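You operate a simulated robot arm through the tools that you are given. There is no shell and no other tool. Be economical: measure what you need, move in short steps, check, and stop when the job is done.

You run a simulated two-armed robot. Do the job below in one go: nothing can be reset, and whatever is moved stays where it is left.

## Task
Stop the track machine, lock it off and open its cover.
Fine: black off button, yellow ball slider in; red turn switch off, then lock slide in, then the cover.

Only the result counts: the job must be done as asked and must still hold three seconds after the hand-in. Knocking over, shifting, dropping, spilling or breaking anything else fails it. Lids that push on must go on centred and level and be pressed home; caps that screw on are set level and turned clockwise until they are tight.

## Robot
Two 7-joint arms with fingered hands on one trunk, on a base that drives. Base frame: it is fixed to the floor where the robot stands at the start and does not move with it; the origin is under the middle of the robot, x ahead of it, y to its left, z up. Readings come in cm, rad, newtons and seconds.
The left shoulder is at the start at [7, 16.9, 131.8], the right one opposite. Places, roughly: black off button [50, -20, 90]; lock slide [50, -10, 90]; red turn switch [50, 0, 90]; steel track machine [70, 0, 90]; track cover [70, 0, 100]; yellow ball slider [60, 10, 100]. Payload 3.4 kg a hand.
The TCP of each hand is the grasp point between the finger pads, 2.3 cm short of the fingertips. In the tool frame z runs along the fingers and y along their closing line. Largest opening 11.6 cm; the body of the gripper starts 6.5 cm behind the TCP. The gripper is a hand of 4 fingers: y runs from the thumb to the fingers, the wrist lies at [0, 0, -21.1] in the tool frame, and closing takes about 1.5 s.
Orientation is that of the tool frame in the base frame, as a unit quaternion [x, y, z, w]. With the fingers straight down and closing along the base's y, the tool's x points along the base's -x, its y along +y and its z along -z.

## Interface
- The arms move only by the tool arm_command. It takes "left_plan", "right_plan" or both (then of equal length, played together; a hand with none holds still); each is one flat list of numbers, 7 for each row, row after row: the opening, from 0 (shut) to 1 (fully open), then the shift along the tool's x, y, z in cm, then the turn, a rotation vector about the tool's x, y, z in rad. In form: [hand, tx, ty, tz, ax, ay, az, hand, tx, ty, tz, ax, ay, az, ...]. A call has 1 to 12 rows; each row is the pose to reach, as a shift and turn from the pose commanded when the call began, along the tool's axes at that moment. Each row takes 0.2 s and may step no farther than 5 cm and 0.15 rad from the row before; otherwise, or with a gripper value out of range, the whole call is refused. Where a pose cannot be reached the arm comes as near as it can. A force on the tool above 50 N (or 10 N above the force at the start of the call, whichever is more), or a blocked arm, ends the call early, and 0.2 s more pass. Each finger travels about 15.3 cm/s and halts on what it meets, pressing with about 26 N; the grip force reading is that of the motor and also rises with nothing between the fingers. The clock runs only during rows and for 0.2 s after the last one: add rows that repeat a pose to give the fingers time. The reply holds the time, the measured pose of the TCP, the force on the tool along the base axes, the opening and the grip force, in the units named above and with some noise, with the torque about the TCP (base axes, N m) and any sound that the robot's microphone picked up.
- Cameras (640 x 400 px; columns grow to the right, rows downward): "scene" is now at [13.91, -0.75, 154.89]; the picture's right is [-0.09, -1.00, 0.00], its down [-0.57, 0.05, -0.82] and it looks along [0.82, -0.07, -0.57] (base axes); focal length 262 px, centre (320, 200). "left" rides on the left gripper at [-6.9, 0.1, -9] in its tool frame; the picture's right is [-0.01, -1.00, 0.00], its down [0.79, -0.01, -0.61] and it looks along [0.61, -0.01, 0.79] (tool axes); focal length 251 px, centre (320, 200). "right" rides on the right gripper at [6.9, 0.1, -9] in its tool frame; the picture's right is [-0.01, 1.00, 0.00], its down [-0.80, -0.01, -0.61] and it looks along [-0.61, -0.01, 0.80] (tool axes); focal length 251 px, centre (320, 200). There is no depth. A picture from a camera that has moved, and an enlarged one, comes with that camera's place and axes in the base frame and with its lens.
- grab_frame(camera): a new picture of that camera. No time passes.
- move_column(by): slides the trunk up (or, below 0, down) by that many cm; the arms and the scene camera ride with it, the base frame stays. It gives what a move gives, with no picture.
- roll_base(legs): drives the robot by 1 to 6 legs, each [ahead, left, turn to the left] in cm, cm and rad, along the robot's own axes; the way and the turn of a leg run together, so that a leg with both is an arc; at most 150 cm and 3.142 rad a leg. The arms and the cameras ride along, it lands a little off, and it stops where it bumps. It gives what a move gives.
- hand_shape(shape, hand): the hand has 4 fingers and takes this shape, open, in about a second: jaw (thumb against the fingers, like two jaws); tri (thumb and two fingers); tip (a fingertip pinch); poke (one finger out to press); point (the index stretched); flat (the hand flat); cup (the hand cupped); fist (a fist). The gripper value then closes the fingers along that shape, each until it touches; the sizes above hold for jaw. It gives what a move gives, with no picture.
- turn_head(pan, tilt): turns the head with the scene camera to pan (to the left, within 1.501 rad either way) and tilt (down, from -0.506 to 1.204), counted from straight ahead of the robot. It gives what a move gives.
- zoom(camera, box): a new picture of the part [left, top, right, bottom] of that camera's present view, enlarged. No time passes.
- hand_in(): hands the job in; it is judged then, once.

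Work in short steps. Places have to be worked out from the pictures, the camera data and where the tool is seen: move nearer, look again, correct. Check each grasp and each placing, and mend what went wrong. You have 120 turns and 108 pictures in all, those below and enlarged ones among them. Open the grippers and draw the arms clear of the work before you hand the job in, unless the task says otherwise; then end with one line.

The tools are called after "Call:" by a JSON object that holds its "api" and its "payload". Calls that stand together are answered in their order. arm_command: Moves the arms, as the interface text tells. Its arguments: {"type":"object","properties":{"left_plan":{"type":"array"},"right_plan":{"type":"array"}},"required":[]} The other tools are called the same way: move_column (by) slides the trunk up or down; hand_shape (shape, hand) gives the hand a shape; roll_base (legs) drives the base; turn_head (pan, tilt) turns the head that bears the scene camera; grab_frame (camera) takes a picture; zoom (camera, box) takes an enlarged picture of a part of a camera's view; hand_in () hands the job in.

At the start:

```text
time_s: 0.0
left_position: [54.71, 15.23, 123.85]
left_tool_rot: [-0.001, 1.0, 0.0, 0.001]
left_ft_force: [0.5, 0.5, -1.2]
left_wrist_torque: [0.0, -0.01, -0.03]
left_width: 11.58
left_grasp_force: 0.1
left_shape: jaw
right_position: [44.1, -24.72, 134.4]
right_tool_rot: [0.0, 1.0, 0.0, 0.0]
right_ft_force: [0.6, -0.5, 0.2]
right_wrist_torque: [-0.02, -0.02, 0.02]
right_width: 11.57
right_grasp_force: 0.1
right_shape: jaw
trunk travel left (down, up): [-82.5, 11.5]
robot x, y, heading: [-0.05, 0.3, 0.001]
head pan, tilt: [-0.089, 0.607]
```

scene: 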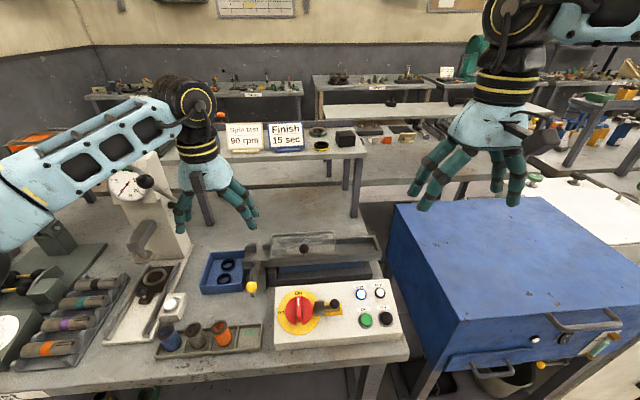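
right: 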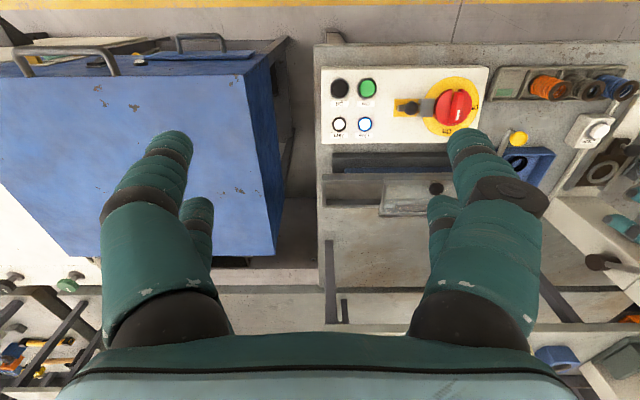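
left: 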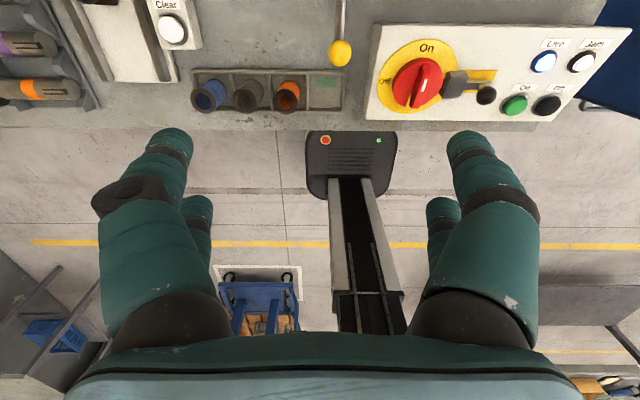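

The panel with switch, slide and buttons is in front of the robot, with the track machine behind it. I zoom in for detail.

Call:
{"api": "zoom", "payload": {"camera": "scene", "box": [190, 220, 420, 364]}}

Call:
{"api": "zoom", "payload": {"camera": "left", "box": [320, 0, 640, 200]}}

Call:
{"api": "zoom", "payload": {"camera": "right", "box": [310, 40, 630, 240]}}

```text
2.78 times, centred on (305, 292) of scene
camera zoom: at [13.91, -0.75, 154.89], right [-0.09, -1.0, 0.0], down [-0.57, 0.05, -0.82], along [0.82, -0.07, -0.57], focal length 727 px, centre (362, -56)
```

zoom: 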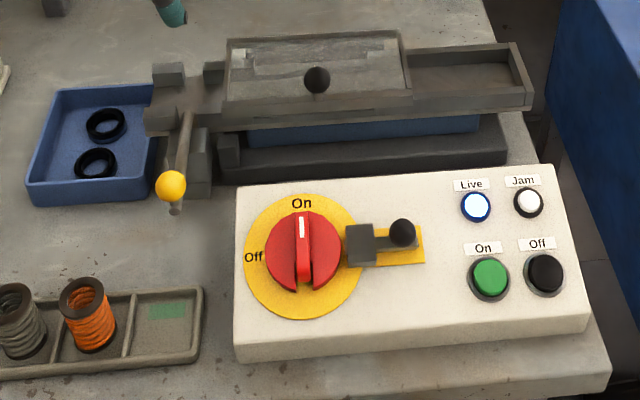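

```text
2.00 times, centred on (480, 100) of left
camera zoom: at [61.78, 15.42, 132.8], right [0.01, -1.0, 0.0], down [-0.79, -0.01, 0.61], along [-0.61, -0.01, -0.79], focal length 503 px, centre (0, 400)
```

zoom: 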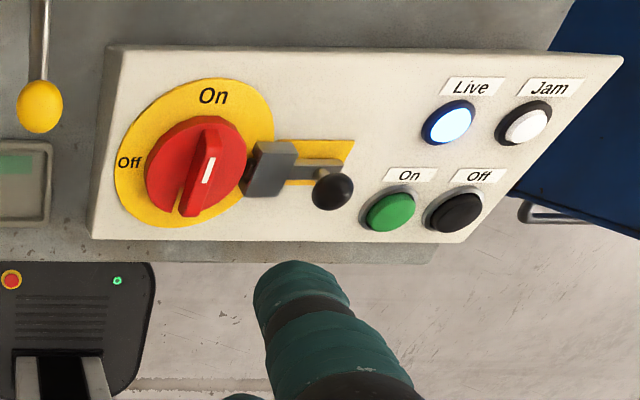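

```text
2.00 times, centred on (470, 140) of right
camera zoom: at [37.03, -24.7, 143.48], right [0.01, 1.0, 0.0], down [0.79, -0.01, 0.61], along [0.61, -0.01, -0.79], focal length 503 px, centre (20, 320)
```

zoom: 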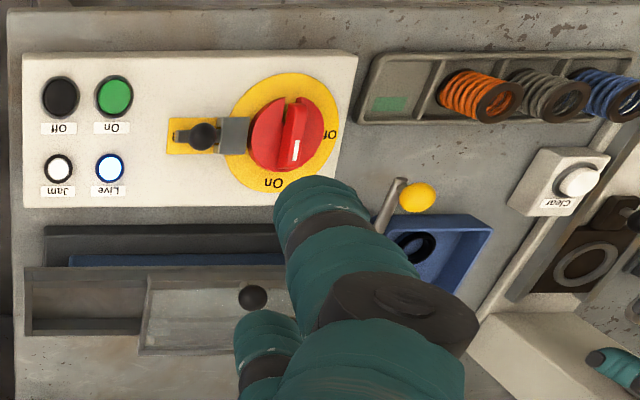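

Off button is estimated at about (50, -21, 92). I set the right hand to poke and look at where the finger is.

Call:
{"api": "hand_shape", "payload": {"hand": "right", "shape": "poke"}}

Call:
{"api": "grab_frame", "payload": {"camera": "right"}}

Call:
{"api": "grab_frame", "payload": {"camera": "scene"}}

```text
time_s: 0.9
left_position: [54.84, 15.17, 123.85]
left_tool_rot: [-0.001, 1.0, 0.0, 0.001]
left_ft_force: [0.4, 0.4, -0.5]
left_wrist_torque: [0.03, -0.01, 0.0]
left_width: 11.64
left_grasp_force: 0.0
left_shape: jaw
right_position: [44.04, -24.64, 134.45]
right_tool_rot: [0.001, 1.0, 0.0, 0.001]
right_ft_force: [0.1, -0.4, -0.1]
right_wrist_torque: [0.01, 0.03, 0.01]
right_width: 0.01
right_grasp_force: 0.0
right_shape: poke
trunk travel left (down, up): [-82.5, 11.5]
robot x, y, heading: [-0.07, 0.05, 0.002]
head pan, tilt: [-0.089, 0.607]
```

```text
101 pictures are left
camera right: at [37.03, -24.71, 143.47], right [0.01, 1.0, 0.0], down [0.79, -0.01, 0.61], along [0.61, -0.01, -0.79], focal length 251 px, centre (320, 200)
```

right: 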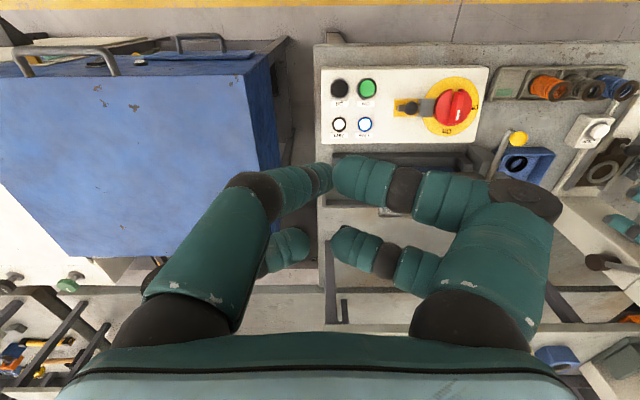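

```text
100 pictures are left
camera scene: at [13.91, -0.75, 154.89], right [-0.09, -1.0, 0.0], down [-0.57, 0.05, -0.82], along [0.82, -0.07, -0.57], focal length 262 px, centre (320, 200)
```

scene: 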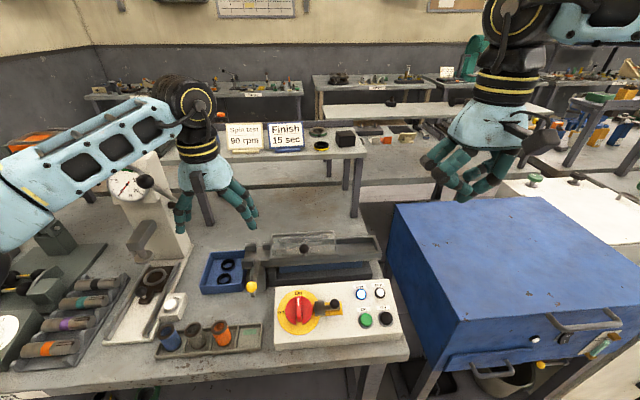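

Poke looks like a closed pinch shape. I compare it with the "point" shape.

Call:
{"api": "hand_shape", "payload": {"hand": "right", "shape": "point"}}

Call:
{"api": "grab_frame", "payload": {"camera": "right"}}

Call:
{"api": "zoom", "payload": {"camera": "scene", "box": [400, 60, 600, 260]}}

```text
time_s: 1.8
left_position: [54.79, 15.29, 123.76]
left_tool_rot: [-0.001, 1.0, 0.0, -0.001]
left_ft_force: [-0.4, -0.4, -0.8]
left_wrist_torque: [0.0, 0.0, 0.0]
left_width: 11.58
left_grasp_force: 0.0
left_shape: jaw
right_position: [43.97, -24.71, 134.5]
right_tool_rot: [0.001, 1.0, 0.0, 0.001]
right_ft_force: [-0.7, 0.8, -0.9]
right_wrist_torque: [0.03, 0.0, -0.01]
right_width: 0.0
right_grasp_force: 0.1
right_shape: point
trunk travel left (down, up): [-82.5, 11.5]
robot x, y, heading: [-0.27, 0.09, 0.002]
head pan, tilt: [-0.089, 0.607]
```

```text
99 pictures are left
camera right: at [37.03, -24.7, 143.48], right [0.01, 1.0, 0.0], down [0.79, -0.01, 0.61], along [0.61, -0.01, -0.79], focal length 251 px, centre (320, 200)
```

right: 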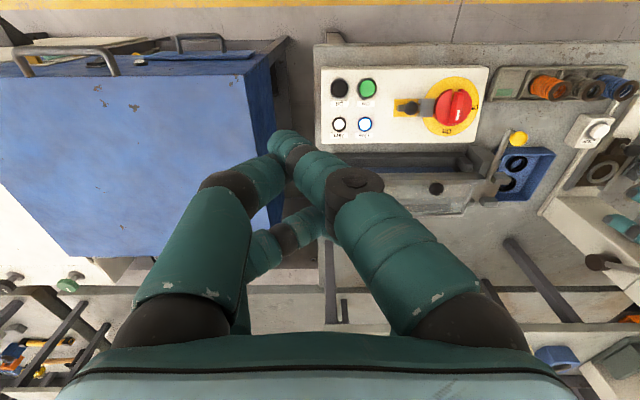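

```text
2.00 times, centred on (500, 160) of scene
camera zoom: at [13.91, -0.75, 154.89], right [-0.09, -1.0, 0.0], down [-0.57, 0.05, -0.82], along [0.82, -0.07, -0.57], focal length 523 px, centre (-40, 280)
```

zoom: 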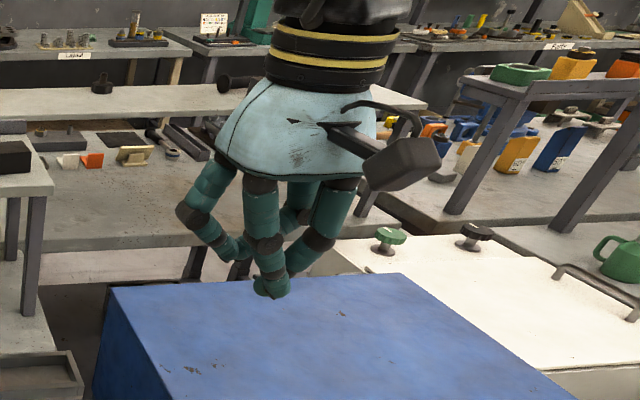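

The index tip seems to be at about (41.8, -25.9, 132.8). I move the right hand over the Off button and part of the way down.

Call:
{"api": "arm_command", "payload": {"right_plan": [0, -2, 1.5, 4, 0, 0, 0, 0, -4, 3, 8, 0, 0, 0, 0, -6, 4, 12, 0, 0, 0, 0, -8, 5, 16, 0, 0, 0, 0, -8, 5, 20, 0, 0, 0, 0, -8, 5, 25, 0, 0, 0]}}

Call:
{"api": "grab_frame", "payload": {"camera": "right"}}

Call:
{"api": "grab_frame", "payload": {"camera": "scene"}}

```text
time_s: 3.2
left_position: [54.77, 15.11, 123.82]
left_tool_rot: [-0.001, 1.0, 0.0, 0.0]
left_ft_force: [-0.9, 0.0, 0.4]
left_wrist_torque: [0.01, -0.03, 0.0]
left_width: 11.61
left_grasp_force: 0.1
left_shape: jaw
right_position: [51.93, -19.64, 109.43]
right_tool_rot: [0.001, 1.0, -0.001, 0.001]
right_ft_force: [-0.4, 0.1, -0.4]
right_wrist_torque: [0.04, 0.02, -0.03]
right_width: 0.01
right_grasp_force: 0.1
right_shape: point
trunk travel left (down, up): [-82.5, 11.5]
robot x, y, heading: [0.24, -0.31, -0.001]
head pan, tilt: [-0.089, 0.607]
```

```text
97 pictures are left
camera right: at [45.03, -19.72, 118.41], right [0.01, 1.0, 0.0], down [0.79, -0.01, 0.61], along [0.61, -0.01, -0.79], focal length 251 px, centre (320, 200)
```

right: 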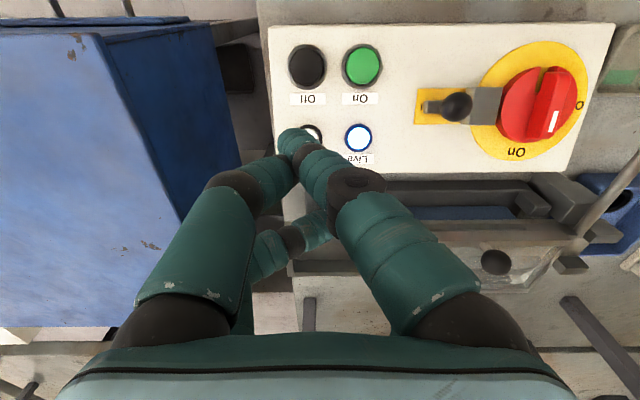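

```text
96 pictures are left
camera scene: at [13.97, -0.81, 154.89], right [-0.09, -1.0, 0.0], down [-0.57, 0.05, -0.82], along [0.82, -0.07, -0.57], focal length 262 px, centre (320, 200)
```

scene: 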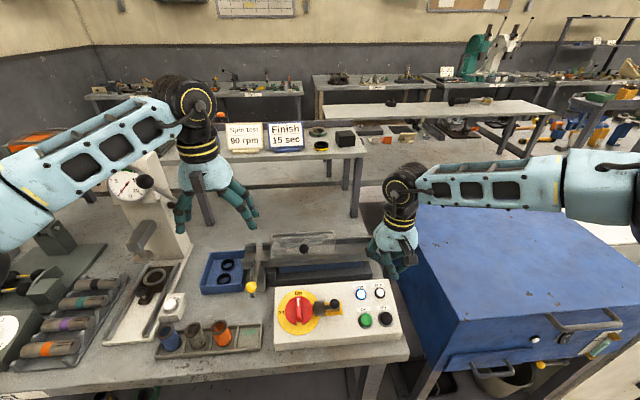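

The fingertip appears to be right over the Off button, judged at (49.6, -21.1, 92). I lower it 11 cm and look again.

Call:
{"api": "arm_command", "payload": {"right_plan": [0, 0, 0, 4, 0, 0, 0, 0, 0, 0, 8, 0, 0, 0, 0, 0, 0, 11, 0, 0, 0]}}

Call:
{"api": "grab_frame", "payload": {"camera": "right"}}

Call:
{"api": "zoom", "payload": {"camera": "scene", "box": [260, 210, 460, 360]}}

```text
time_s: 4.0
left_position: [54.84, 15.2, 123.88]
left_tool_rot: [-0.001, 1.0, -0.001, 0.0]
left_ft_force: [-0.6, 0.0, -1.4]
left_wrist_torque: [-0.01, -0.03, -0.02]
left_width: 11.57
left_grasp_force: 0.1
left_shape: jaw
right_position: [49.42, -21.61, 100.83]
right_tool_rot: [0.001, 1.0, 0.0, 0.001]
right_ft_force: [-0.3, -0.2, 0.8]
right_wrist_torque: [0.0, -0.01, -0.02]
right_width: 0.0
right_grasp_force: 0.0
right_shape: point
right hand out of reach, approached as far as the arm can: row 1, 2, 3
trunk travel left (down, up): [-82.5, 11.5]
robot x, y, heading: [-0.03, 0.04, 0.002]
head pan, tilt: [-0.089, 0.607]
```

```text
95 pictures are left
camera right: at [42.48, -21.66, 109.82], right [0.01, 1.0, 0.0], down [0.79, -0.01, 0.61], along [0.61, -0.01, -0.79], focal length 251 px, centre (320, 200)
```

right: 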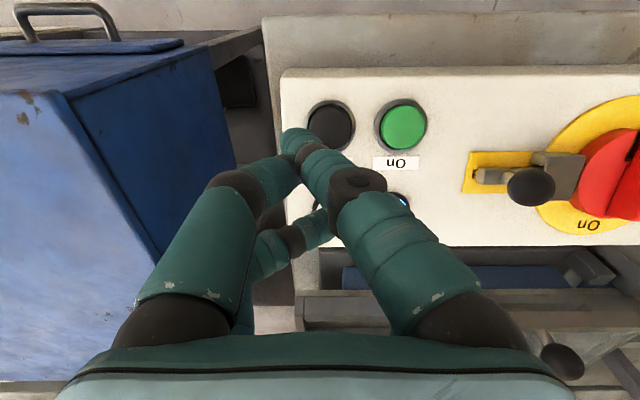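

```text
2.67 times, centred on (360, 285) of scene
camera zoom: at [13.88, -0.76, 154.9], right [-0.09, -1.0, 0.0], down [-0.57, 0.05, -0.82], along [0.82, -0.07, -0.57], focal length 698 px, centre (213, -27)
```

zoom: 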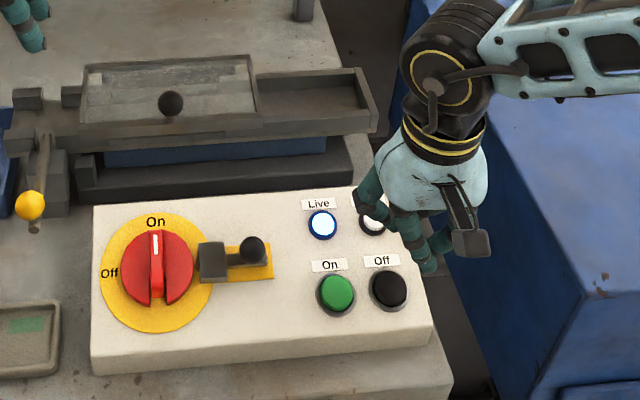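

The arm is at its reach limit. I raise the right hand and drive the base 14 cm ahead.

Call:
{"api": "arm_command", "payload": {"right_plan": [0, 2, 0, -3, 0, 0, 0, 0, 4, 0, -6, 0, 0, 0, 0, 6, 0, -8, 0, 0, 0]}}

Call:
{"api": "roll_base", "payload": {"legs": [[14, 0, 0]]}}

Call:
{"api": "grab_frame", "payload": {"camera": "scene"}}

```text
time_s: 4.8
left_position: [54.65, 15.19, 123.89]
left_tool_rot: [-0.001, 1.0, 0.0, 0.0]
left_ft_force: [-0.2, -0.5, 0.6]
left_wrist_torque: [0.01, -0.01, 0.02]
left_width: 11.59
left_grasp_force: 0.1
left_shape: jaw
right_position: [43.44, -21.69, 108.95]
right_tool_rot: [0.0, 1.0, 0.0, 0.001]
right_ft_force: [-0.1, -0.4, -0.2]
right_wrist_torque: [-0.02, 0.0, 0.0]
right_width: 0.0
right_grasp_force: 0.0
right_shape: point
trunk travel left (down, up): [-82.5, 11.5]
robot x, y, heading: [0.05, -0.02, -0.002]
head pan, tilt: [-0.089, 0.607]
```

```text
time_s: 6.1
left_position: [68.42, 15.37, 123.95]
left_tool_rot: [-0.001, 1.0, 0.0, 0.001]
left_ft_force: [0.4, 0.7, -0.4]
left_wrist_torque: [-0.02, -0.03, 0.02]
left_width: 11.59
left_grasp_force: 0.1
left_shape: jaw
right_position: [57.24, -21.56, 108.92]
right_tool_rot: [0.0, 1.0, 0.0, 0.002]
right_ft_force: [0.1, 0.0, 0.5]
right_wrist_torque: [0.01, 0.02, 0.01]
right_width: 0.0
right_grasp_force: 0.0
right_shape: point
trunk travel left (down, up): [-82.5, 11.5]
robot x, y, heading: [13.95, -0.19, -0.005]
head pan, tilt: [-0.089, 0.607]
```

```text
93 pictures are left
camera scene: at [27.56, -0.72, 154.93], right [-0.09, -1.0, 0.0], down [-0.57, 0.05, -0.82], along [0.82, -0.07, -0.57], focal length 262 px, centre (320, 200)
```

scene: 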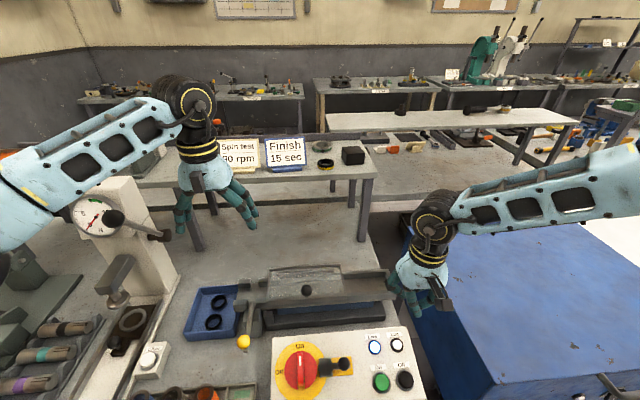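

Driven 13.9 cm. I align the right hand over the Off button, then lower the trunk 8 cm.

Call:
{"api": "arm_command", "payload": {"right_plan": [0, 2.7, 1, 0, 0, 0, 0, 0, 5.4, 1.9, 0, 0, 0, 0]}}

Call:
{"api": "move_column", "payload": {"by": -8}}

Call:
{"api": "grab_frame", "payload": {"camera": "right"}}

Call:
{"api": "zoom", "payload": {"camera": "scene", "box": [180, 220, 460, 400]}}

```text
time_s: 6.7
left_position: [68.48, 15.46, 124.06]
left_tool_rot: [-0.001, 1.0, 0.0, 0.001]
left_ft_force: [-0.2, 0.3, -0.1]
left_wrist_torque: [0.0, -0.02, 0.02]
left_width: 11.61
left_grasp_force: 0.0
left_shape: jaw
right_position: [51.78, -19.73, 108.93]
right_tool_rot: [0.001, 1.0, 0.0, 0.002]
right_ft_force: [-0.5, -0.1, -0.1]
right_wrist_torque: [0.0, -0.03, 0.0]
right_width: 0.0
right_grasp_force: 0.1
right_shape: point
trunk travel left (down, up): [-82.5, 11.5]
robot x, y, heading: [13.94, -0.01, 0.003]
head pan, tilt: [-0.089, 0.607]
```

```text
time_s: 7.9
left_position: [68.63, 15.29, 115.82]
left_tool_rot: [0.0, 1.0, -0.001, 0.001]
left_ft_force: [0.1, 0.9, -0.4]
left_wrist_torque: [-0.02, 0.01, 0.01]
left_width: 11.58
left_grasp_force: 0.0
left_shape: jaw
right_position: [51.94, -19.74, 101.01]
right_tool_rot: [0.0, 1.0, -0.001, 0.001]
right_ft_force: [-0.6, 0.1, -0.1]
right_wrist_torque: [-0.01, 0.02, 0.0]
right_width: 0.0
right_grasp_force: 0.1
right_shape: point
trunk travel left (down, up): [-74.5, 19.5]
robot x, y, heading: [13.98, -0.01, 0.003]
head pan, tilt: [-0.089, 0.607]
```

```text
92 pictures are left
camera right: at [45.0, -19.76, 109.89], right [0.01, 1.0, 0.0], down [0.79, -0.01, 0.61], along [0.61, -0.01, -0.79], focal length 251 px, centre (320, 200)
```

right: 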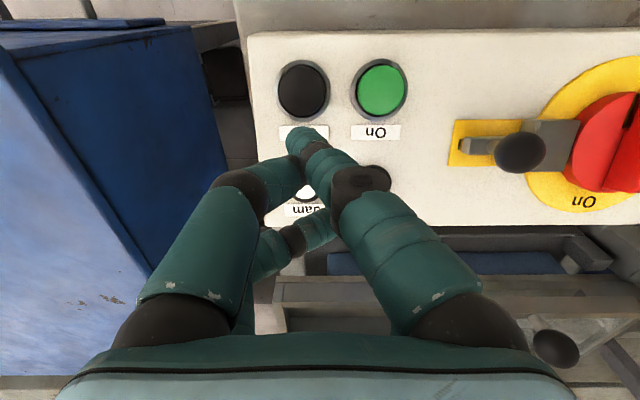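

```text
2.22 times, centred on (320, 310) of scene
camera zoom: at [27.83, -0.72, 146.9], right [-0.09, -1.0, 0.0], down [-0.57, 0.05, -0.82], along [0.82, -0.07, -0.57], focal length 581 px, centre (320, -44)
```

zoom: 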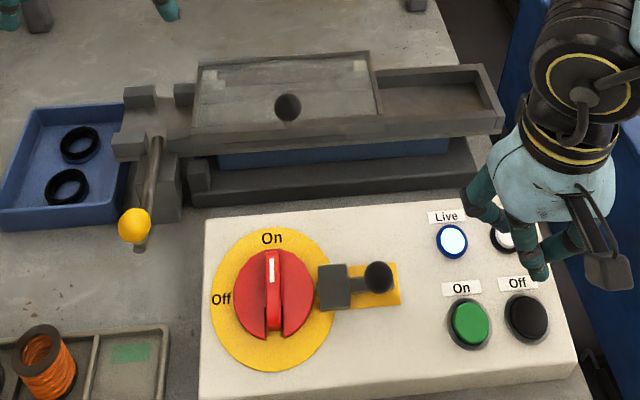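

The tip is about 0.4 cm too far ahead of the Off button. I descend 4 cm and then step gently.

Call:
{"api": "arm_command", "payload": {"right_plan": [0, 0.4, 0, 2, 0, 0, 0, 0, 0.5, 0, 4, 0, 0, 0]}}

Call:
{"api": "grab_frame", "payload": {"camera": "right"}}

Call:
{"api": "zoom", "payload": {"camera": "scene", "box": [320, 300, 480, 400]}}

```text
time_s: 8.5
left_position: [68.7, 15.38, 115.83]
left_tool_rot: [-0.001, 1.0, 0.0, -0.001]
left_ft_force: [-0.4, -0.7, 0.2]
left_wrist_torque: [0.01, 0.0, 0.01]
left_width: 11.58
left_grasp_force: 0.0
left_shape: jaw
right_position: [51.59, -19.76, 96.78]
right_tool_rot: [0.0, 1.0, -0.001, 0.0]
right_ft_force: [0.2, -1.0, -0.7]
right_wrist_torque: [-0.05, 0.0, -0.01]
right_width: 0.0
right_grasp_force: 0.3
right_shape: point
trunk travel left (down, up): [-74.5, 19.5]
robot x, y, heading: [13.96, 0.17, 0.004]
head pan, tilt: [-0.089, 0.607]
```

```text
90 pictures are left
camera right: at [44.61, -19.81, 105.79], right [0.01, 1.0, 0.0], down [0.79, -0.01, 0.61], along [0.61, -0.01, -0.79], focal length 251 px, centre (320, 200)
```

right: 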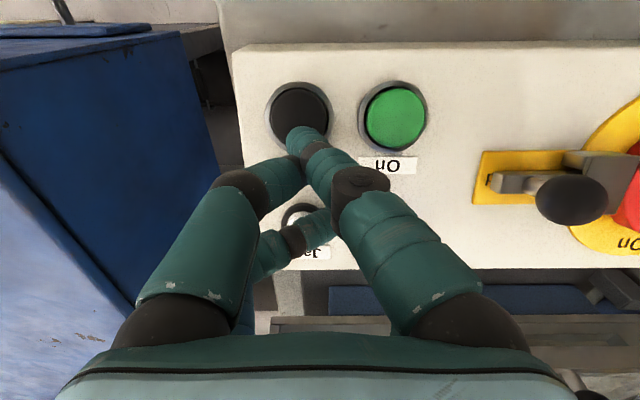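

```text
4.00 times, centred on (400, 350) of scene
camera zoom: at [27.95, -0.75, 146.89], right [-0.09, -1.0, 0.0], down [-0.57, 0.05, -0.82], along [0.82, -0.07, -0.57], focal length 1046 px, centre (0, -400)
```

zoom: 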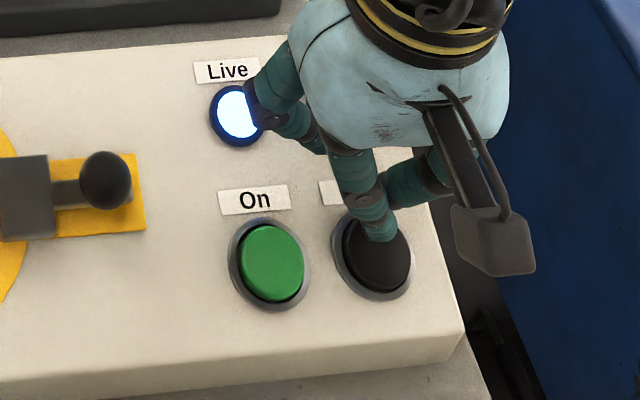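

The tip hangs over the button, and Live is still lit. I press down slowly, then hold and look.

Call:
{"api": "arm_command", "payload": {"right_plan": [0, 0.1, 0, 0.6, 0, 0, 0, 0, 0.2, 0, 1.2, 0, 0, 0, 0, 0.2, 0, 1.8, 0, 0, 0, 0, 0.2, 0, 2.3, 0, 0, 0, 0, 0.2, 0, 2.7, 0, 0, 0]}}

Call:
{"api": "zoom", "payload": {"camera": "scene", "box": [320, 300, 480, 400]}}

```text
time_s: 9.7
left_position: [68.11, 15.34, 116.05]
left_tool_rot: [-0.001, 1.0, -0.001, 0.003]
left_ft_force: [-0.3, 0.0, 0.2]
left_wrist_torque: [0.02, 0.04, 0.01]
left_width: 11.6
left_grasp_force: 0.1
left_shape: jaw
right_position: [51.02, -19.67, 94.84]
right_tool_rot: [0.001, 1.0, -0.001, 0.005]
right_ft_force: [-9.5, -5.5, 42.9]
right_wrist_torque: [-0.27, 0.43, -0.01]
right_width: 0.03
right_grasp_force: 0.0
right_shape: point
trunk travel left (down, up): [-74.5, 19.5]
robot x, y, heading: [13.89, 0.21, 0.0]
head pan, tilt: [-0.089, 0.607]
heard: click
stopped in row 5 (right hand): the force on the tool passed its limit at 56 N (the readings are from after the stop); the commanded pose is now the measured one
```

```text
4.00 times, centred on (400, 350) of scene
camera zoom: at [27.15, -0.63, 147.01], right [-0.09, -1.0, 0.0], down [-0.56, 0.05, -0.82], along [0.82, -0.07, -0.57], focal length 1046 px, centre (0, -400)
```

zoom: 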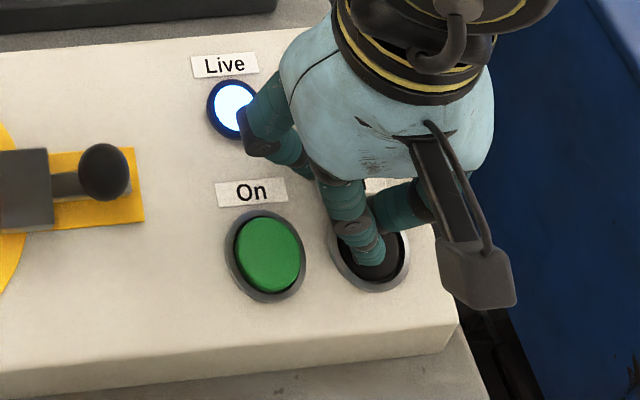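

A click was heard. I raise the hand and check the button and lamps.

Call:
{"api": "arm_command", "payload": {"right_plan": [0, 0, 0, -3, 0, 0, 0, 0, 0, 0, -7, 0, 0, 0, 0, 0, -2, -11, 0, 0, 0, 0, 0, -6, -12, 0, 0, 0]}}

Call:
{"api": "zoom", "payload": {"camera": "scene", "box": [180, 220, 460, 400]}}

```text
time_s: 10.7
left_position: [68.67, 15.0, 115.88]
left_tool_rot: [-0.001, 1.0, 0.001, 0.0]
left_ft_force: [-0.5, -0.8, 0.4]
left_wrist_torque: [0.03, 0.02, 0.03]
left_width: 11.59
left_grasp_force: 0.0
left_shape: jaw
right_position: [51.25, -25.87, 106.36]
right_tool_rot: [0.0, 1.0, 0.002, 0.002]
right_ft_force: [0.1, -0.2, 0.8]
right_wrist_torque: [0.01, -0.02, 0.0]
right_width: 0.01
right_grasp_force: 0.0
right_shape: point
trunk travel left (down, up): [-74.5, 19.5]
robot x, y, heading: [13.47, -0.06, -0.004]
head pan, tilt: [-0.089, 0.607]
```

```text
2.22 times, centred on (320, 310) of scene
camera zoom: at [27.9, -0.97, 146.88], right [-0.09, -1.0, 0.0], down [-0.57, 0.05, -0.82], along [0.82, -0.07, -0.57], focal length 581 px, centre (320, -44)
```

zoom: 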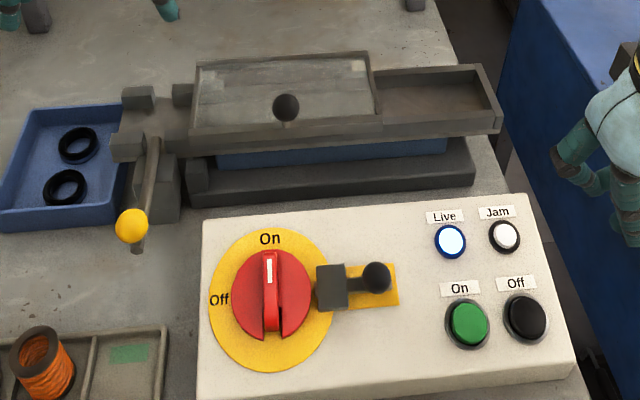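

Off is done. I estimate the yellow ball at (57.3, 13.0, 98.8); I look closely at the slider from both cameras.

Call:
{"api": "grab_frame", "payload": {"camera": "left"}}

Call:
{"api": "zoom", "payload": {"camera": "scene", "box": [170, 240, 330, 340]}}

Call:
{"api": "grab_frame", "payload": {"camera": "right"}}

```text
86 pictures are left
camera left: at [75.76, 15.25, 124.82], right [0.01, -1.0, 0.0], down [-0.79, -0.01, 0.61], along [-0.61, -0.01, -0.79], focal length 251 px, centre (320, 200)
```

left: 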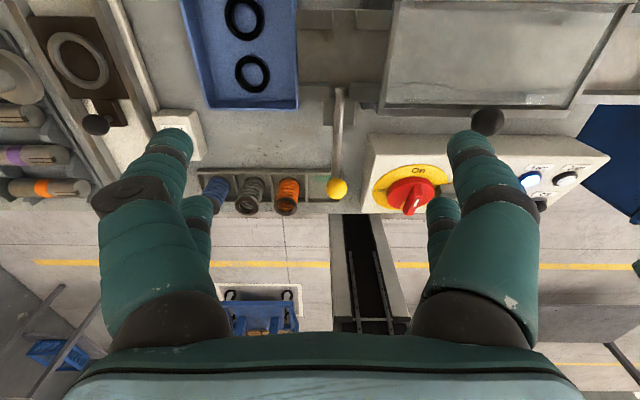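

```text
4.00 times, centred on (250, 290) of scene
camera zoom: at [27.9, -0.97, 146.88], right [-0.09, -1.0, 0.0], down [-0.57, 0.05, -0.82], along [0.82, -0.07, -0.57], focal length 1046 px, centre (600, -160)
```

zoom: 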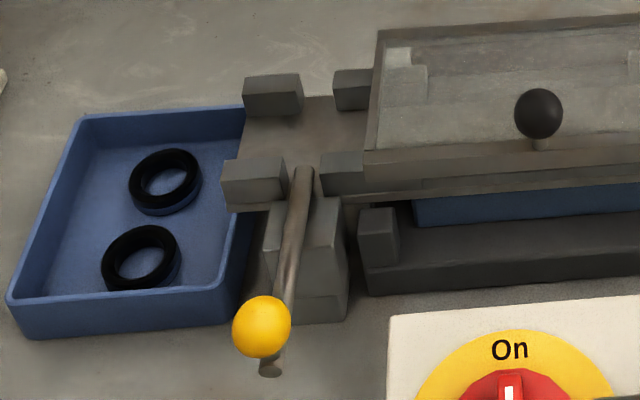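

```text
84 pictures are left
camera right: at [44.3, -25.95, 115.37], right [0.01, 1.0, 0.0], down [0.79, -0.01, 0.61], along [0.61, 0.0, -0.79], focal length 251 px, centre (320, 200)
```

right: 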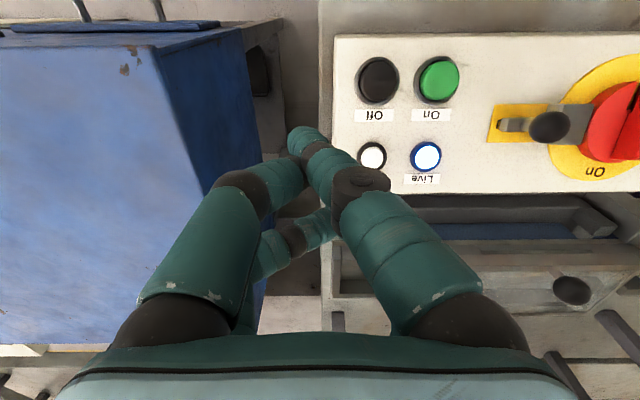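

The rod runs along x through the gate with the ball on its near end, so "in" is away from me (+x). I close the left hand, bring it in front of the ball at high level, and look.

Call:
{"api": "arm_command", "payload": {"left_plan": [0.8, 4, -0.5, 0, 0, 0, 0, 0.5, 8, -1, 0, 0, 0, 0, 0.2, 12, -1.5, 0, 0, 0, 0, 0, 16, -2, 1, 0, 0, 0, 0, 17.7, -2, 4, 0, 0, 0, 0, 17.7, -2, 8, 0, 0, 0, 0, 17.7, -2, 8, 0, 0, 0, 0, 17.7, -2, 8, 0, 0, 0]}}

Call:
{"api": "grab_frame", "payload": {"camera": "left"}}

Call:
{"api": "grab_frame", "payload": {"camera": "scene"}}

```text
time_s: 12.5
left_position: [51.0, 13.21, 107.87]
left_tool_rot: [-0.002, 1.0, 0.001, -0.001]
left_ft_force: [-0.4, 0.0, 0.6]
left_wrist_torque: [0.02, -0.01, 0.01]
left_width: 0.0
left_grasp_force: 26.0
left_shape: jaw
right_position: [51.29, -25.72, 106.49]
right_tool_rot: [-0.001, 1.0, 0.0, 0.002]
right_ft_force: [-0.8, 0.4, -0.7]
right_wrist_torque: [0.01, -0.02, 0.02]
right_width: 0.0
right_grasp_force: 0.1
right_shape: point
trunk travel left (down, up): [-74.5, 19.5]
robot x, y, heading: [13.97, 0.28, 0.001]
head pan, tilt: [-0.089, 0.607]
```

```text
83 pictures are left
camera left: at [57.95, 13.36, 116.81], right [0.01, -1.0, 0.0], down [-0.79, -0.01, 0.61], along [-0.61, -0.01, -0.79], focal length 251 px, centre (320, 200)
```

left: 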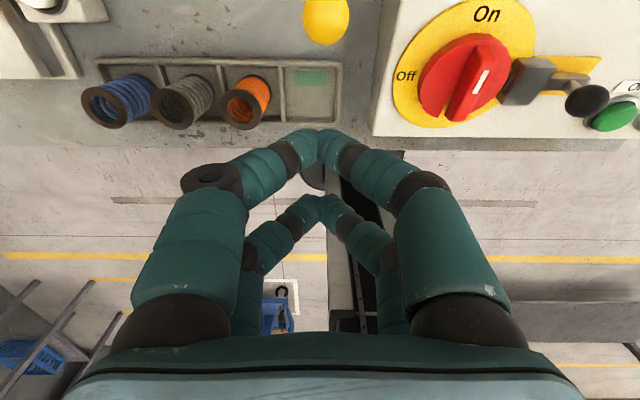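

```text
82 pictures are left
camera scene: at [27.87, -0.76, 146.9], right [-0.09, -1.0, 0.0], down [-0.57, 0.05, -0.82], along [0.82, -0.07, -0.57], focal length 262 px, centre (320, 200)
```

scene: 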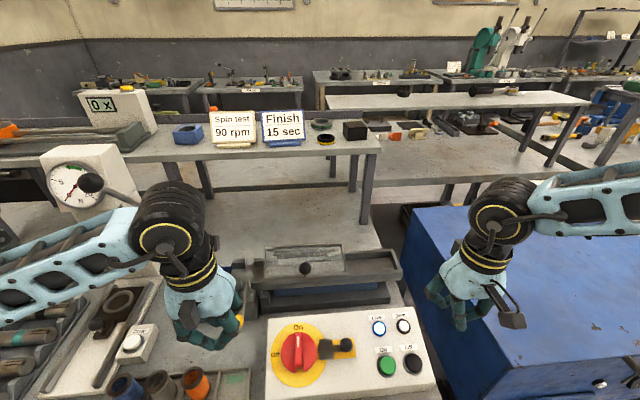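

The ball checks out at (57.3, 13.0, 98.8), with the leading fingers at x≈53.5. I descend to ball level.

Call:
{"api": "arm_command", "payload": {"left_plan": [0, 0, 0, 4, 0, 0, 0, 0, 0, 0, 8.3, 0, 0, 0]}}

Call:
{"api": "grab_frame", "payload": {"camera": "left"}}

Call:
{"api": "zoom", "payload": {"camera": "scene", "box": [150, 230, 330, 350]}}

```text
time_s: 13.1
left_position: [51.0, 13.36, 99.66]
left_tool_rot: [-0.001, 1.0, -0.001, 0.0]
left_ft_force: [0.0, -0.8, 0.1]
left_wrist_torque: [0.02, 0.02, 0.02]
left_width: 0.0
left_grasp_force: 25.8
left_shape: jaw
right_position: [51.34, -25.62, 106.43]
right_tool_rot: [0.0, 1.0, 0.0, 0.003]
right_ft_force: [-0.7, 0.5, 0.2]
right_wrist_torque: [-0.04, -0.02, -0.01]
right_width: 0.02
right_grasp_force: 0.1
right_shape: point
trunk travel left (down, up): [-74.5, 19.5]
robot x, y, heading: [14.03, 0.28, 0.004]
head pan, tilt: [-0.089, 0.607]
```

```text
81 pictures are left
camera left: at [58.05, 13.48, 108.53], right [0.01, -1.0, 0.0], down [-0.79, -0.01, 0.61], along [-0.61, -0.01, -0.79], focal length 251 px, centre (320, 200)
```

left: 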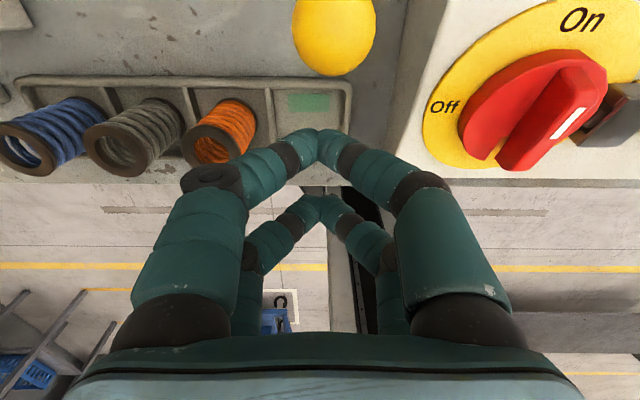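

```text
3.33 times, centred on (240, 290) of scene
camera zoom: at [27.91, -0.7, 146.9], right [-0.09, -1.0, 0.0], down [-0.57, 0.05, -0.82], along [0.82, -0.07, -0.57], focal length 872 px, centre (587, -100)
```

zoom: 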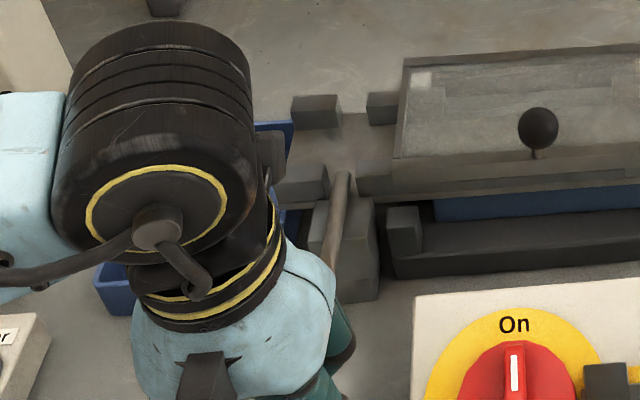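

The ball is still at y≈13.0. I push in +x with short steps; the force limit will stop the motion at the end.

Call:
{"api": "arm_command", "payload": {"left_plan": [0, -0.8, -0.3, 0, 0, 0, 0, 0, -1.6, -0.3, 0, 0, 0, 0, 0, -2.4, -0.3, 0, 0, 0, 0, 0, -3.2, -0.3, 0, 0, 0, 0, 0, -4, -0.3, 0, 0, 0, 0]}}

Call:
{"api": "grab_frame", "payload": {"camera": "left"}}

```text
time_s: 14.3
left_position: [55.08, 12.93, 99.66]
left_tool_rot: [-0.001, 1.0, 0.0, 0.0]
left_ft_force: [-0.8, -0.6, 0.5]
left_wrist_torque: [0.0, -0.01, -0.01]
left_width: 0.01
left_grasp_force: 25.6
left_shape: jaw
right_position: [51.36, -25.67, 106.46]
right_tool_rot: [0.0, 1.0, 0.0, 0.003]
right_ft_force: [-0.3, -0.1, 0.5]
right_wrist_torque: [-0.01, 0.01, 0.01]
right_width: 0.0
right_grasp_force: 0.1
right_shape: point
trunk travel left (down, up): [-74.5, 19.5]
robot x, y, heading: [14.07, -0.28, 0.004]
head pan, tilt: [-0.089, 0.607]
```

```text
79 pictures are left
camera left: at [62.14, 13.09, 108.51], right [0.01, -1.0, 0.0], down [-0.79, -0.01, 0.61], along [-0.61, -0.01, -0.79], focal length 251 px, centre (320, 200)
```

left: 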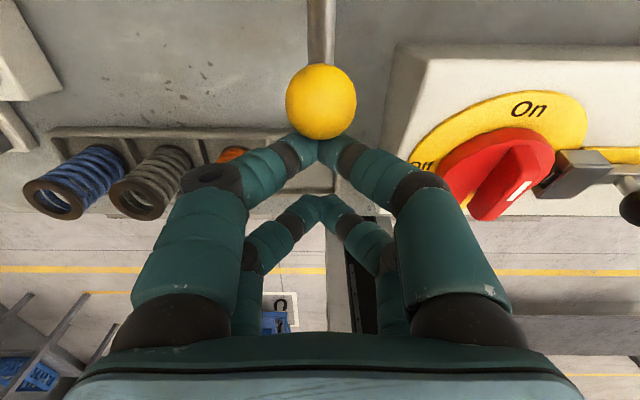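

The ball is at the fingers now. I continue pushing +x.

Call:
{"api": "arm_command", "payload": {"left_plan": [0, -0.8, 0, 0, 0, 0, 0, 0, -1.6, 0, 0, 0, 0, 0, 0, -2.4, 0, 0, 0, 0, 0, 0, -3.2, 0, 0, 0, 0, 0, 0, -4, 0, 0, 0, 0, 0]}}

Call:
{"api": "grab_frame", "payload": {"camera": "left"}}

Call:
{"api": "zoom", "payload": {"camera": "scene", "box": [150, 230, 330, 350]}}

```text
time_s: 15.5
left_position: [59.12, 12.89, 99.51]
left_tool_rot: [-0.002, 1.0, 0.0, -0.001]
left_ft_force: [0.6, 0.6, -0.2]
left_wrist_torque: [0.0, 0.0, 0.02]
left_width: 0.0
left_grasp_force: 25.7
left_shape: jaw
right_position: [51.3, -25.72, 106.52]
right_tool_rot: [0.0, 1.0, 0.0, 0.003]
right_ft_force: [0.2, -0.4, -0.1]
right_wrist_torque: [0.01, 0.0, 0.04]
right_width: 0.0
right_grasp_force: 0.0
right_shape: point
trunk travel left (down, up): [-74.5, 19.5]
robot x, y, heading: [13.81, -0.06, 0.0]
head pan, tilt: [-0.089, 0.607]
```

```text
78 pictures are left
camera left: at [66.13, 13.15, 108.47], right [0.01, -1.0, 0.0], down [-0.79, -0.01, 0.61], along [-0.61, -0.01, -0.79], focal length 251 px, centre (320, 200)
```

left: 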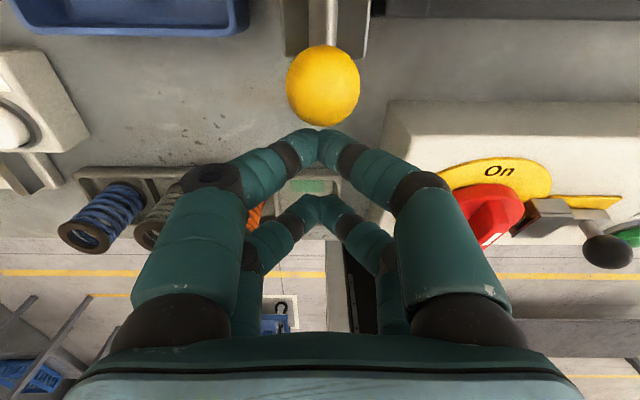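

```text
3.33 times, centred on (240, 290) of scene
camera zoom: at [27.91, -0.76, 146.89], right [-0.09, -1.0, 0.0], down [-0.57, 0.05, -0.82], along [0.82, -0.07, -0.57], focal length 872 px, centre (587, -100)
```

zoom: 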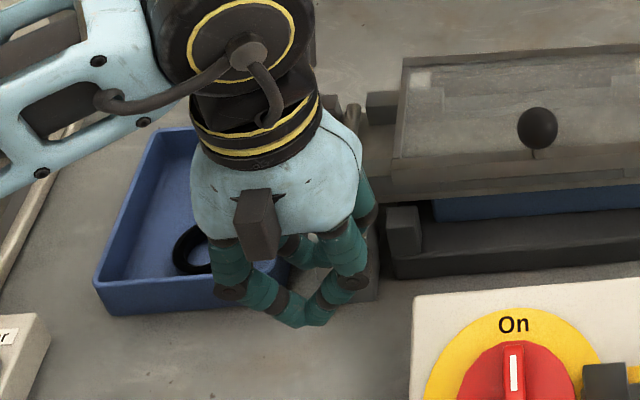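

The slider moves easily; the ball is at x≈64. I continue until it meets a stop.

Call:
{"api": "arm_command", "payload": {"left_plan": [0, -0.6, 0, 0, 0, 0, 0, 0, -1.2, 0, 0, 0, 0, 0, 0, -1.8, 0, 0, 0, 0, 0, 0, -2.4, 0, 0, 0, 0, 0, 0, -3, 0, 0, 0, 0, 0]}}

Call:
{"api": "grab_frame", "payload": {"camera": "left"}}

```text
time_s: 16.6
left_position: [60.27, 12.99, 99.53]
left_tool_rot: [0.003, 1.0, 0.002, -0.009]
left_ft_force: [-37.3, 3.3, 7.4]
left_wrist_torque: [0.03, 0.36, 0.13]
left_width: 0.01
left_grasp_force: 26.0
left_shape: jaw
right_position: [50.8, -25.57, 106.65]
right_tool_rot: [-0.001, 1.0, 0.001, 0.005]
right_ft_force: [0.1, 0.7, 0.0]
right_wrist_torque: [0.0, 0.04, 0.0]
right_width: 0.01
right_grasp_force: 0.0
right_shape: point
trunk travel left (down, up): [-74.5, 19.5]
robot x, y, heading: [13.84, -0.18, 0.006]
head pan, tilt: [-0.089, 0.607]
stopped in row 5 (left hand): the force on the tool passed its limit at 54 N (the readings are from after the stop); the commanded pose is now the measured one
```

```text
76 pictures are left
camera left: at [67.48, 13.06, 108.29], right [0.0, -1.0, 0.0], down [-0.78, -0.01, 0.62], along [-0.62, 0.0, -0.78], focal length 251 px, centre (320, 200)
```

left: 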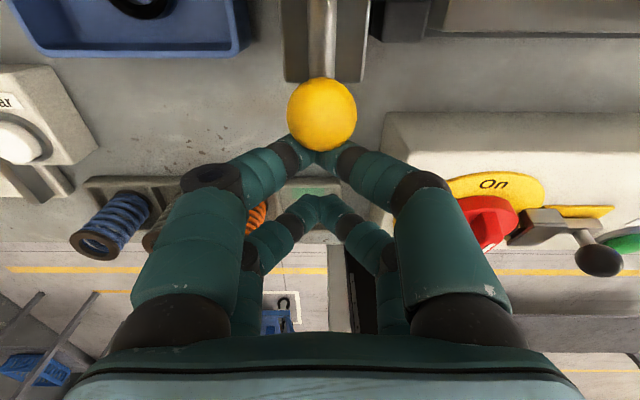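

The slider hit its end stop. I back off and raise the left hand, then look.

Call:
{"api": "arm_command", "payload": {"left_plan": [0, 2, 0, 0, 0, 0, 0, 0, 5, 0, 0, 0, 0, 0, 0, 6, 0, -4, 0, 0, 0, 0, 6, 1, -8.5, 0, 0, 0, 0, 6, 3, -13, 0, 0, 0, 0, 6, 6, -16, 0, 0, 0]}}

Call:
{"api": "zoom", "payload": {"camera": "scene", "box": [190, 220, 430, 370]}}

```text
time_s: 18.0
left_position: [55.21, 18.9, 115.49]
left_tool_rot: [0.002, 1.0, 0.001, -0.006]
left_ft_force: [-0.6, -0.2, -0.1]
left_wrist_torque: [-0.02, 0.01, -0.01]
left_width: 0.01
left_grasp_force: 26.4
left_shape: jaw
right_position: [51.2, -25.58, 106.49]
right_tool_rot: [0.0, 1.0, 0.0, 0.003]
right_ft_force: [0.1, -0.5, -0.7]
right_wrist_torque: [0.0, 0.01, 0.01]
right_width: 0.0
right_grasp_force: 0.0
right_shape: point
trunk travel left (down, up): [-74.5, 19.5]
robot x, y, heading: [14.24, -0.07, 0.004]
head pan, tilt: [-0.089, 0.607]
```

```text
2.67 times, centred on (310, 295) of scene
camera zoom: at [27.69, -0.61, 146.9], right [-0.09, -1.0, 0.0], down [-0.57, 0.05, -0.82], along [0.82, -0.07, -0.57], focal length 698 px, centre (347, -53)
```

zoom: 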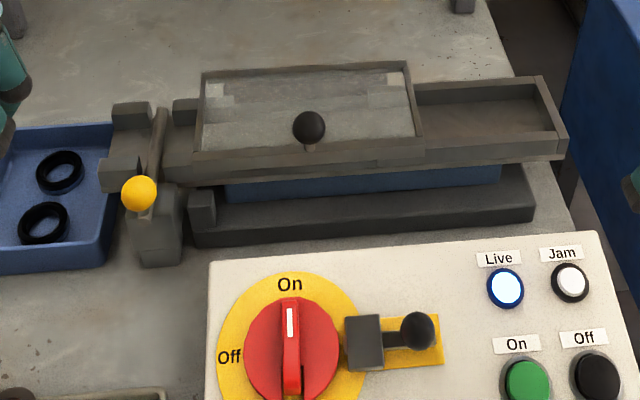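

The slider is fully in. Red switch ridge centre is judged at (53, 1.1, 95). I move the left hand above it with a small opening.

Call:
{"api": "arm_command", "payload": {"left_plan": [0.1, 0.5, -4, 0, 0, 0, 0, 0.2, 1, -8, 0, 0, 0, 0, 0.3, 1.6, -12, 2, 0, 0, 0, 0.38, 2, -16, 5, 0, 0, 0, 0.38, 2.2, -17.8, 7, 0, 0, 0, 0.38, 2.2, -17.8, 7, 0, 0, 0]}}

Call:
{"api": "grab_frame", "payload": {"camera": "left"}}

Call:
{"api": "zoom", "payload": {"camera": "scene", "box": [190, 220, 430, 370]}}

Call:
{"api": "grab_frame", "payload": {"camera": "right"}}

```text
refused: row 4 steps farther than a row can; nothing moved
```

```text
74 pictures are left
camera left: at [62.34, 19.04, 124.28], right [0.01, -1.0, 0.0], down [-0.79, -0.01, 0.62], along [-0.62, 0.0, -0.79], focal length 251 px, centre (320, 200)
```

left: 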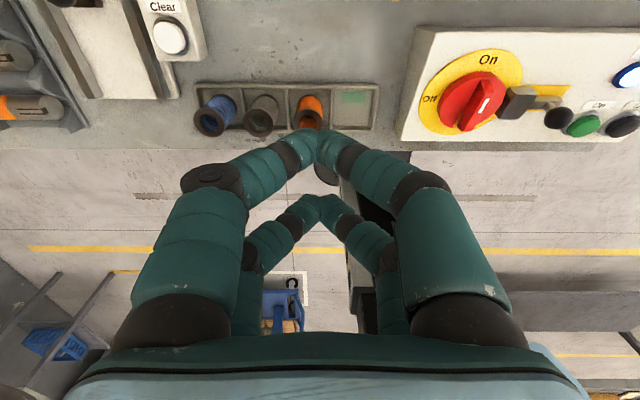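

```text
2.67 times, centred on (310, 295) of scene
camera zoom: at [27.69, -0.61, 146.9], right [-0.09, -1.0, 0.0], down [-0.57, 0.05, -0.82], along [0.82, -0.07, -0.57], focal length 698 px, centre (347, -53)
```

zoom: 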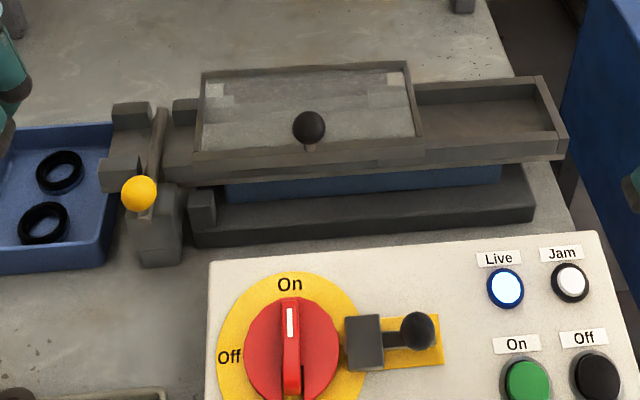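

```text
72 pictures are left
camera right: at [44.14, -25.62, 115.44], right [0.01, 1.0, 0.0], down [0.79, -0.01, 0.61], along [0.61, -0.01, -0.79], focal length 251 px, centre (320, 200)
```

right: 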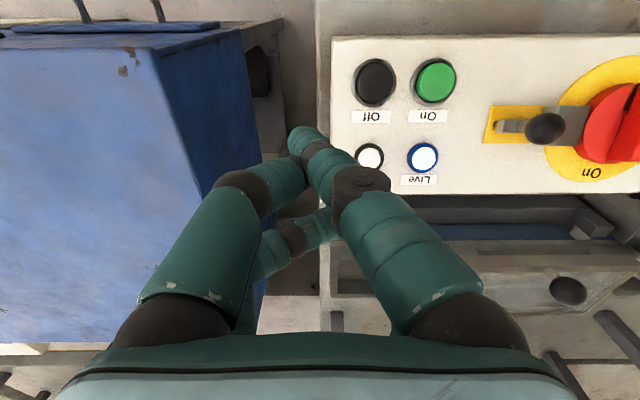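

The step was just over the limit; I resend it with smaller steps.

Call:
{"api": "arm_command", "payload": {"left_plan": [0.1, 0.5, -4, 0, 0, 0, 0, 0.2, 1, -8, 0, 0, 0, 0, 0.3, 1.6, -12, 2, 0, 0, 0, 0.38, 2, -15.5, 4.5, 0, 0, 0, 0.38, 2.1, -18, 7, 0, 0, 0, 0.38, 2.1, -18, 7, 0, 0, 0]}}

Call:
{"api": "grab_frame", "payload": {"camera": "left"}}

Call:
{"api": "zoom", "payload": {"camera": "scene", "box": [190, 220, 430, 370]}}

```text
time_s: 19.4
left_position: [52.92, 0.78, 108.38]
left_tool_rot: [0.001, 1.0, 0.0, -0.007]
left_ft_force: [-0.4, 0.4, 0.6]
left_wrist_torque: [0.0, -0.02, 0.01]
left_width: 4.39
left_grasp_force: 0.1
left_shape: jaw
right_position: [51.16, -25.64, 106.39]
right_tool_rot: [0.0, 1.0, 0.0, 0.002]
right_ft_force: [-1.2, 0.7, 1.1]
right_wrist_torque: [0.01, 0.0, -0.02]
right_width: 0.0
right_grasp_force: 0.0
right_shape: point
trunk travel left (down, up): [-74.5, 19.5]
robot x, y, heading: [13.87, 0.0, -0.001]
head pan, tilt: [-0.089, 0.607]
```

```text
71 pictures are left
camera left: at [60.17, 1.02, 117.12], right [0.01, -1.0, 0.0], down [-0.79, -0.01, 0.62], along [-0.62, 0.0, -0.79], focal length 251 px, centre (320, 200)
```

left: 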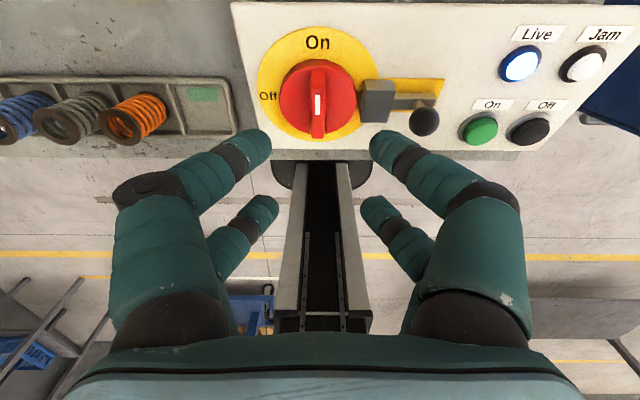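

```text
2.67 times, centred on (310, 295) of scene
camera zoom: at [27.78, -0.66, 146.9], right [-0.09, -1.0, 0.0], down [-0.57, 0.05, -0.82], along [0.82, -0.07, -0.57], focal length 698 px, centre (347, -53)
```

zoom: 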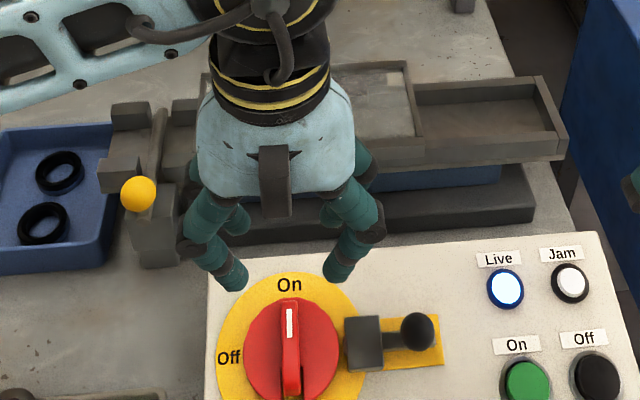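

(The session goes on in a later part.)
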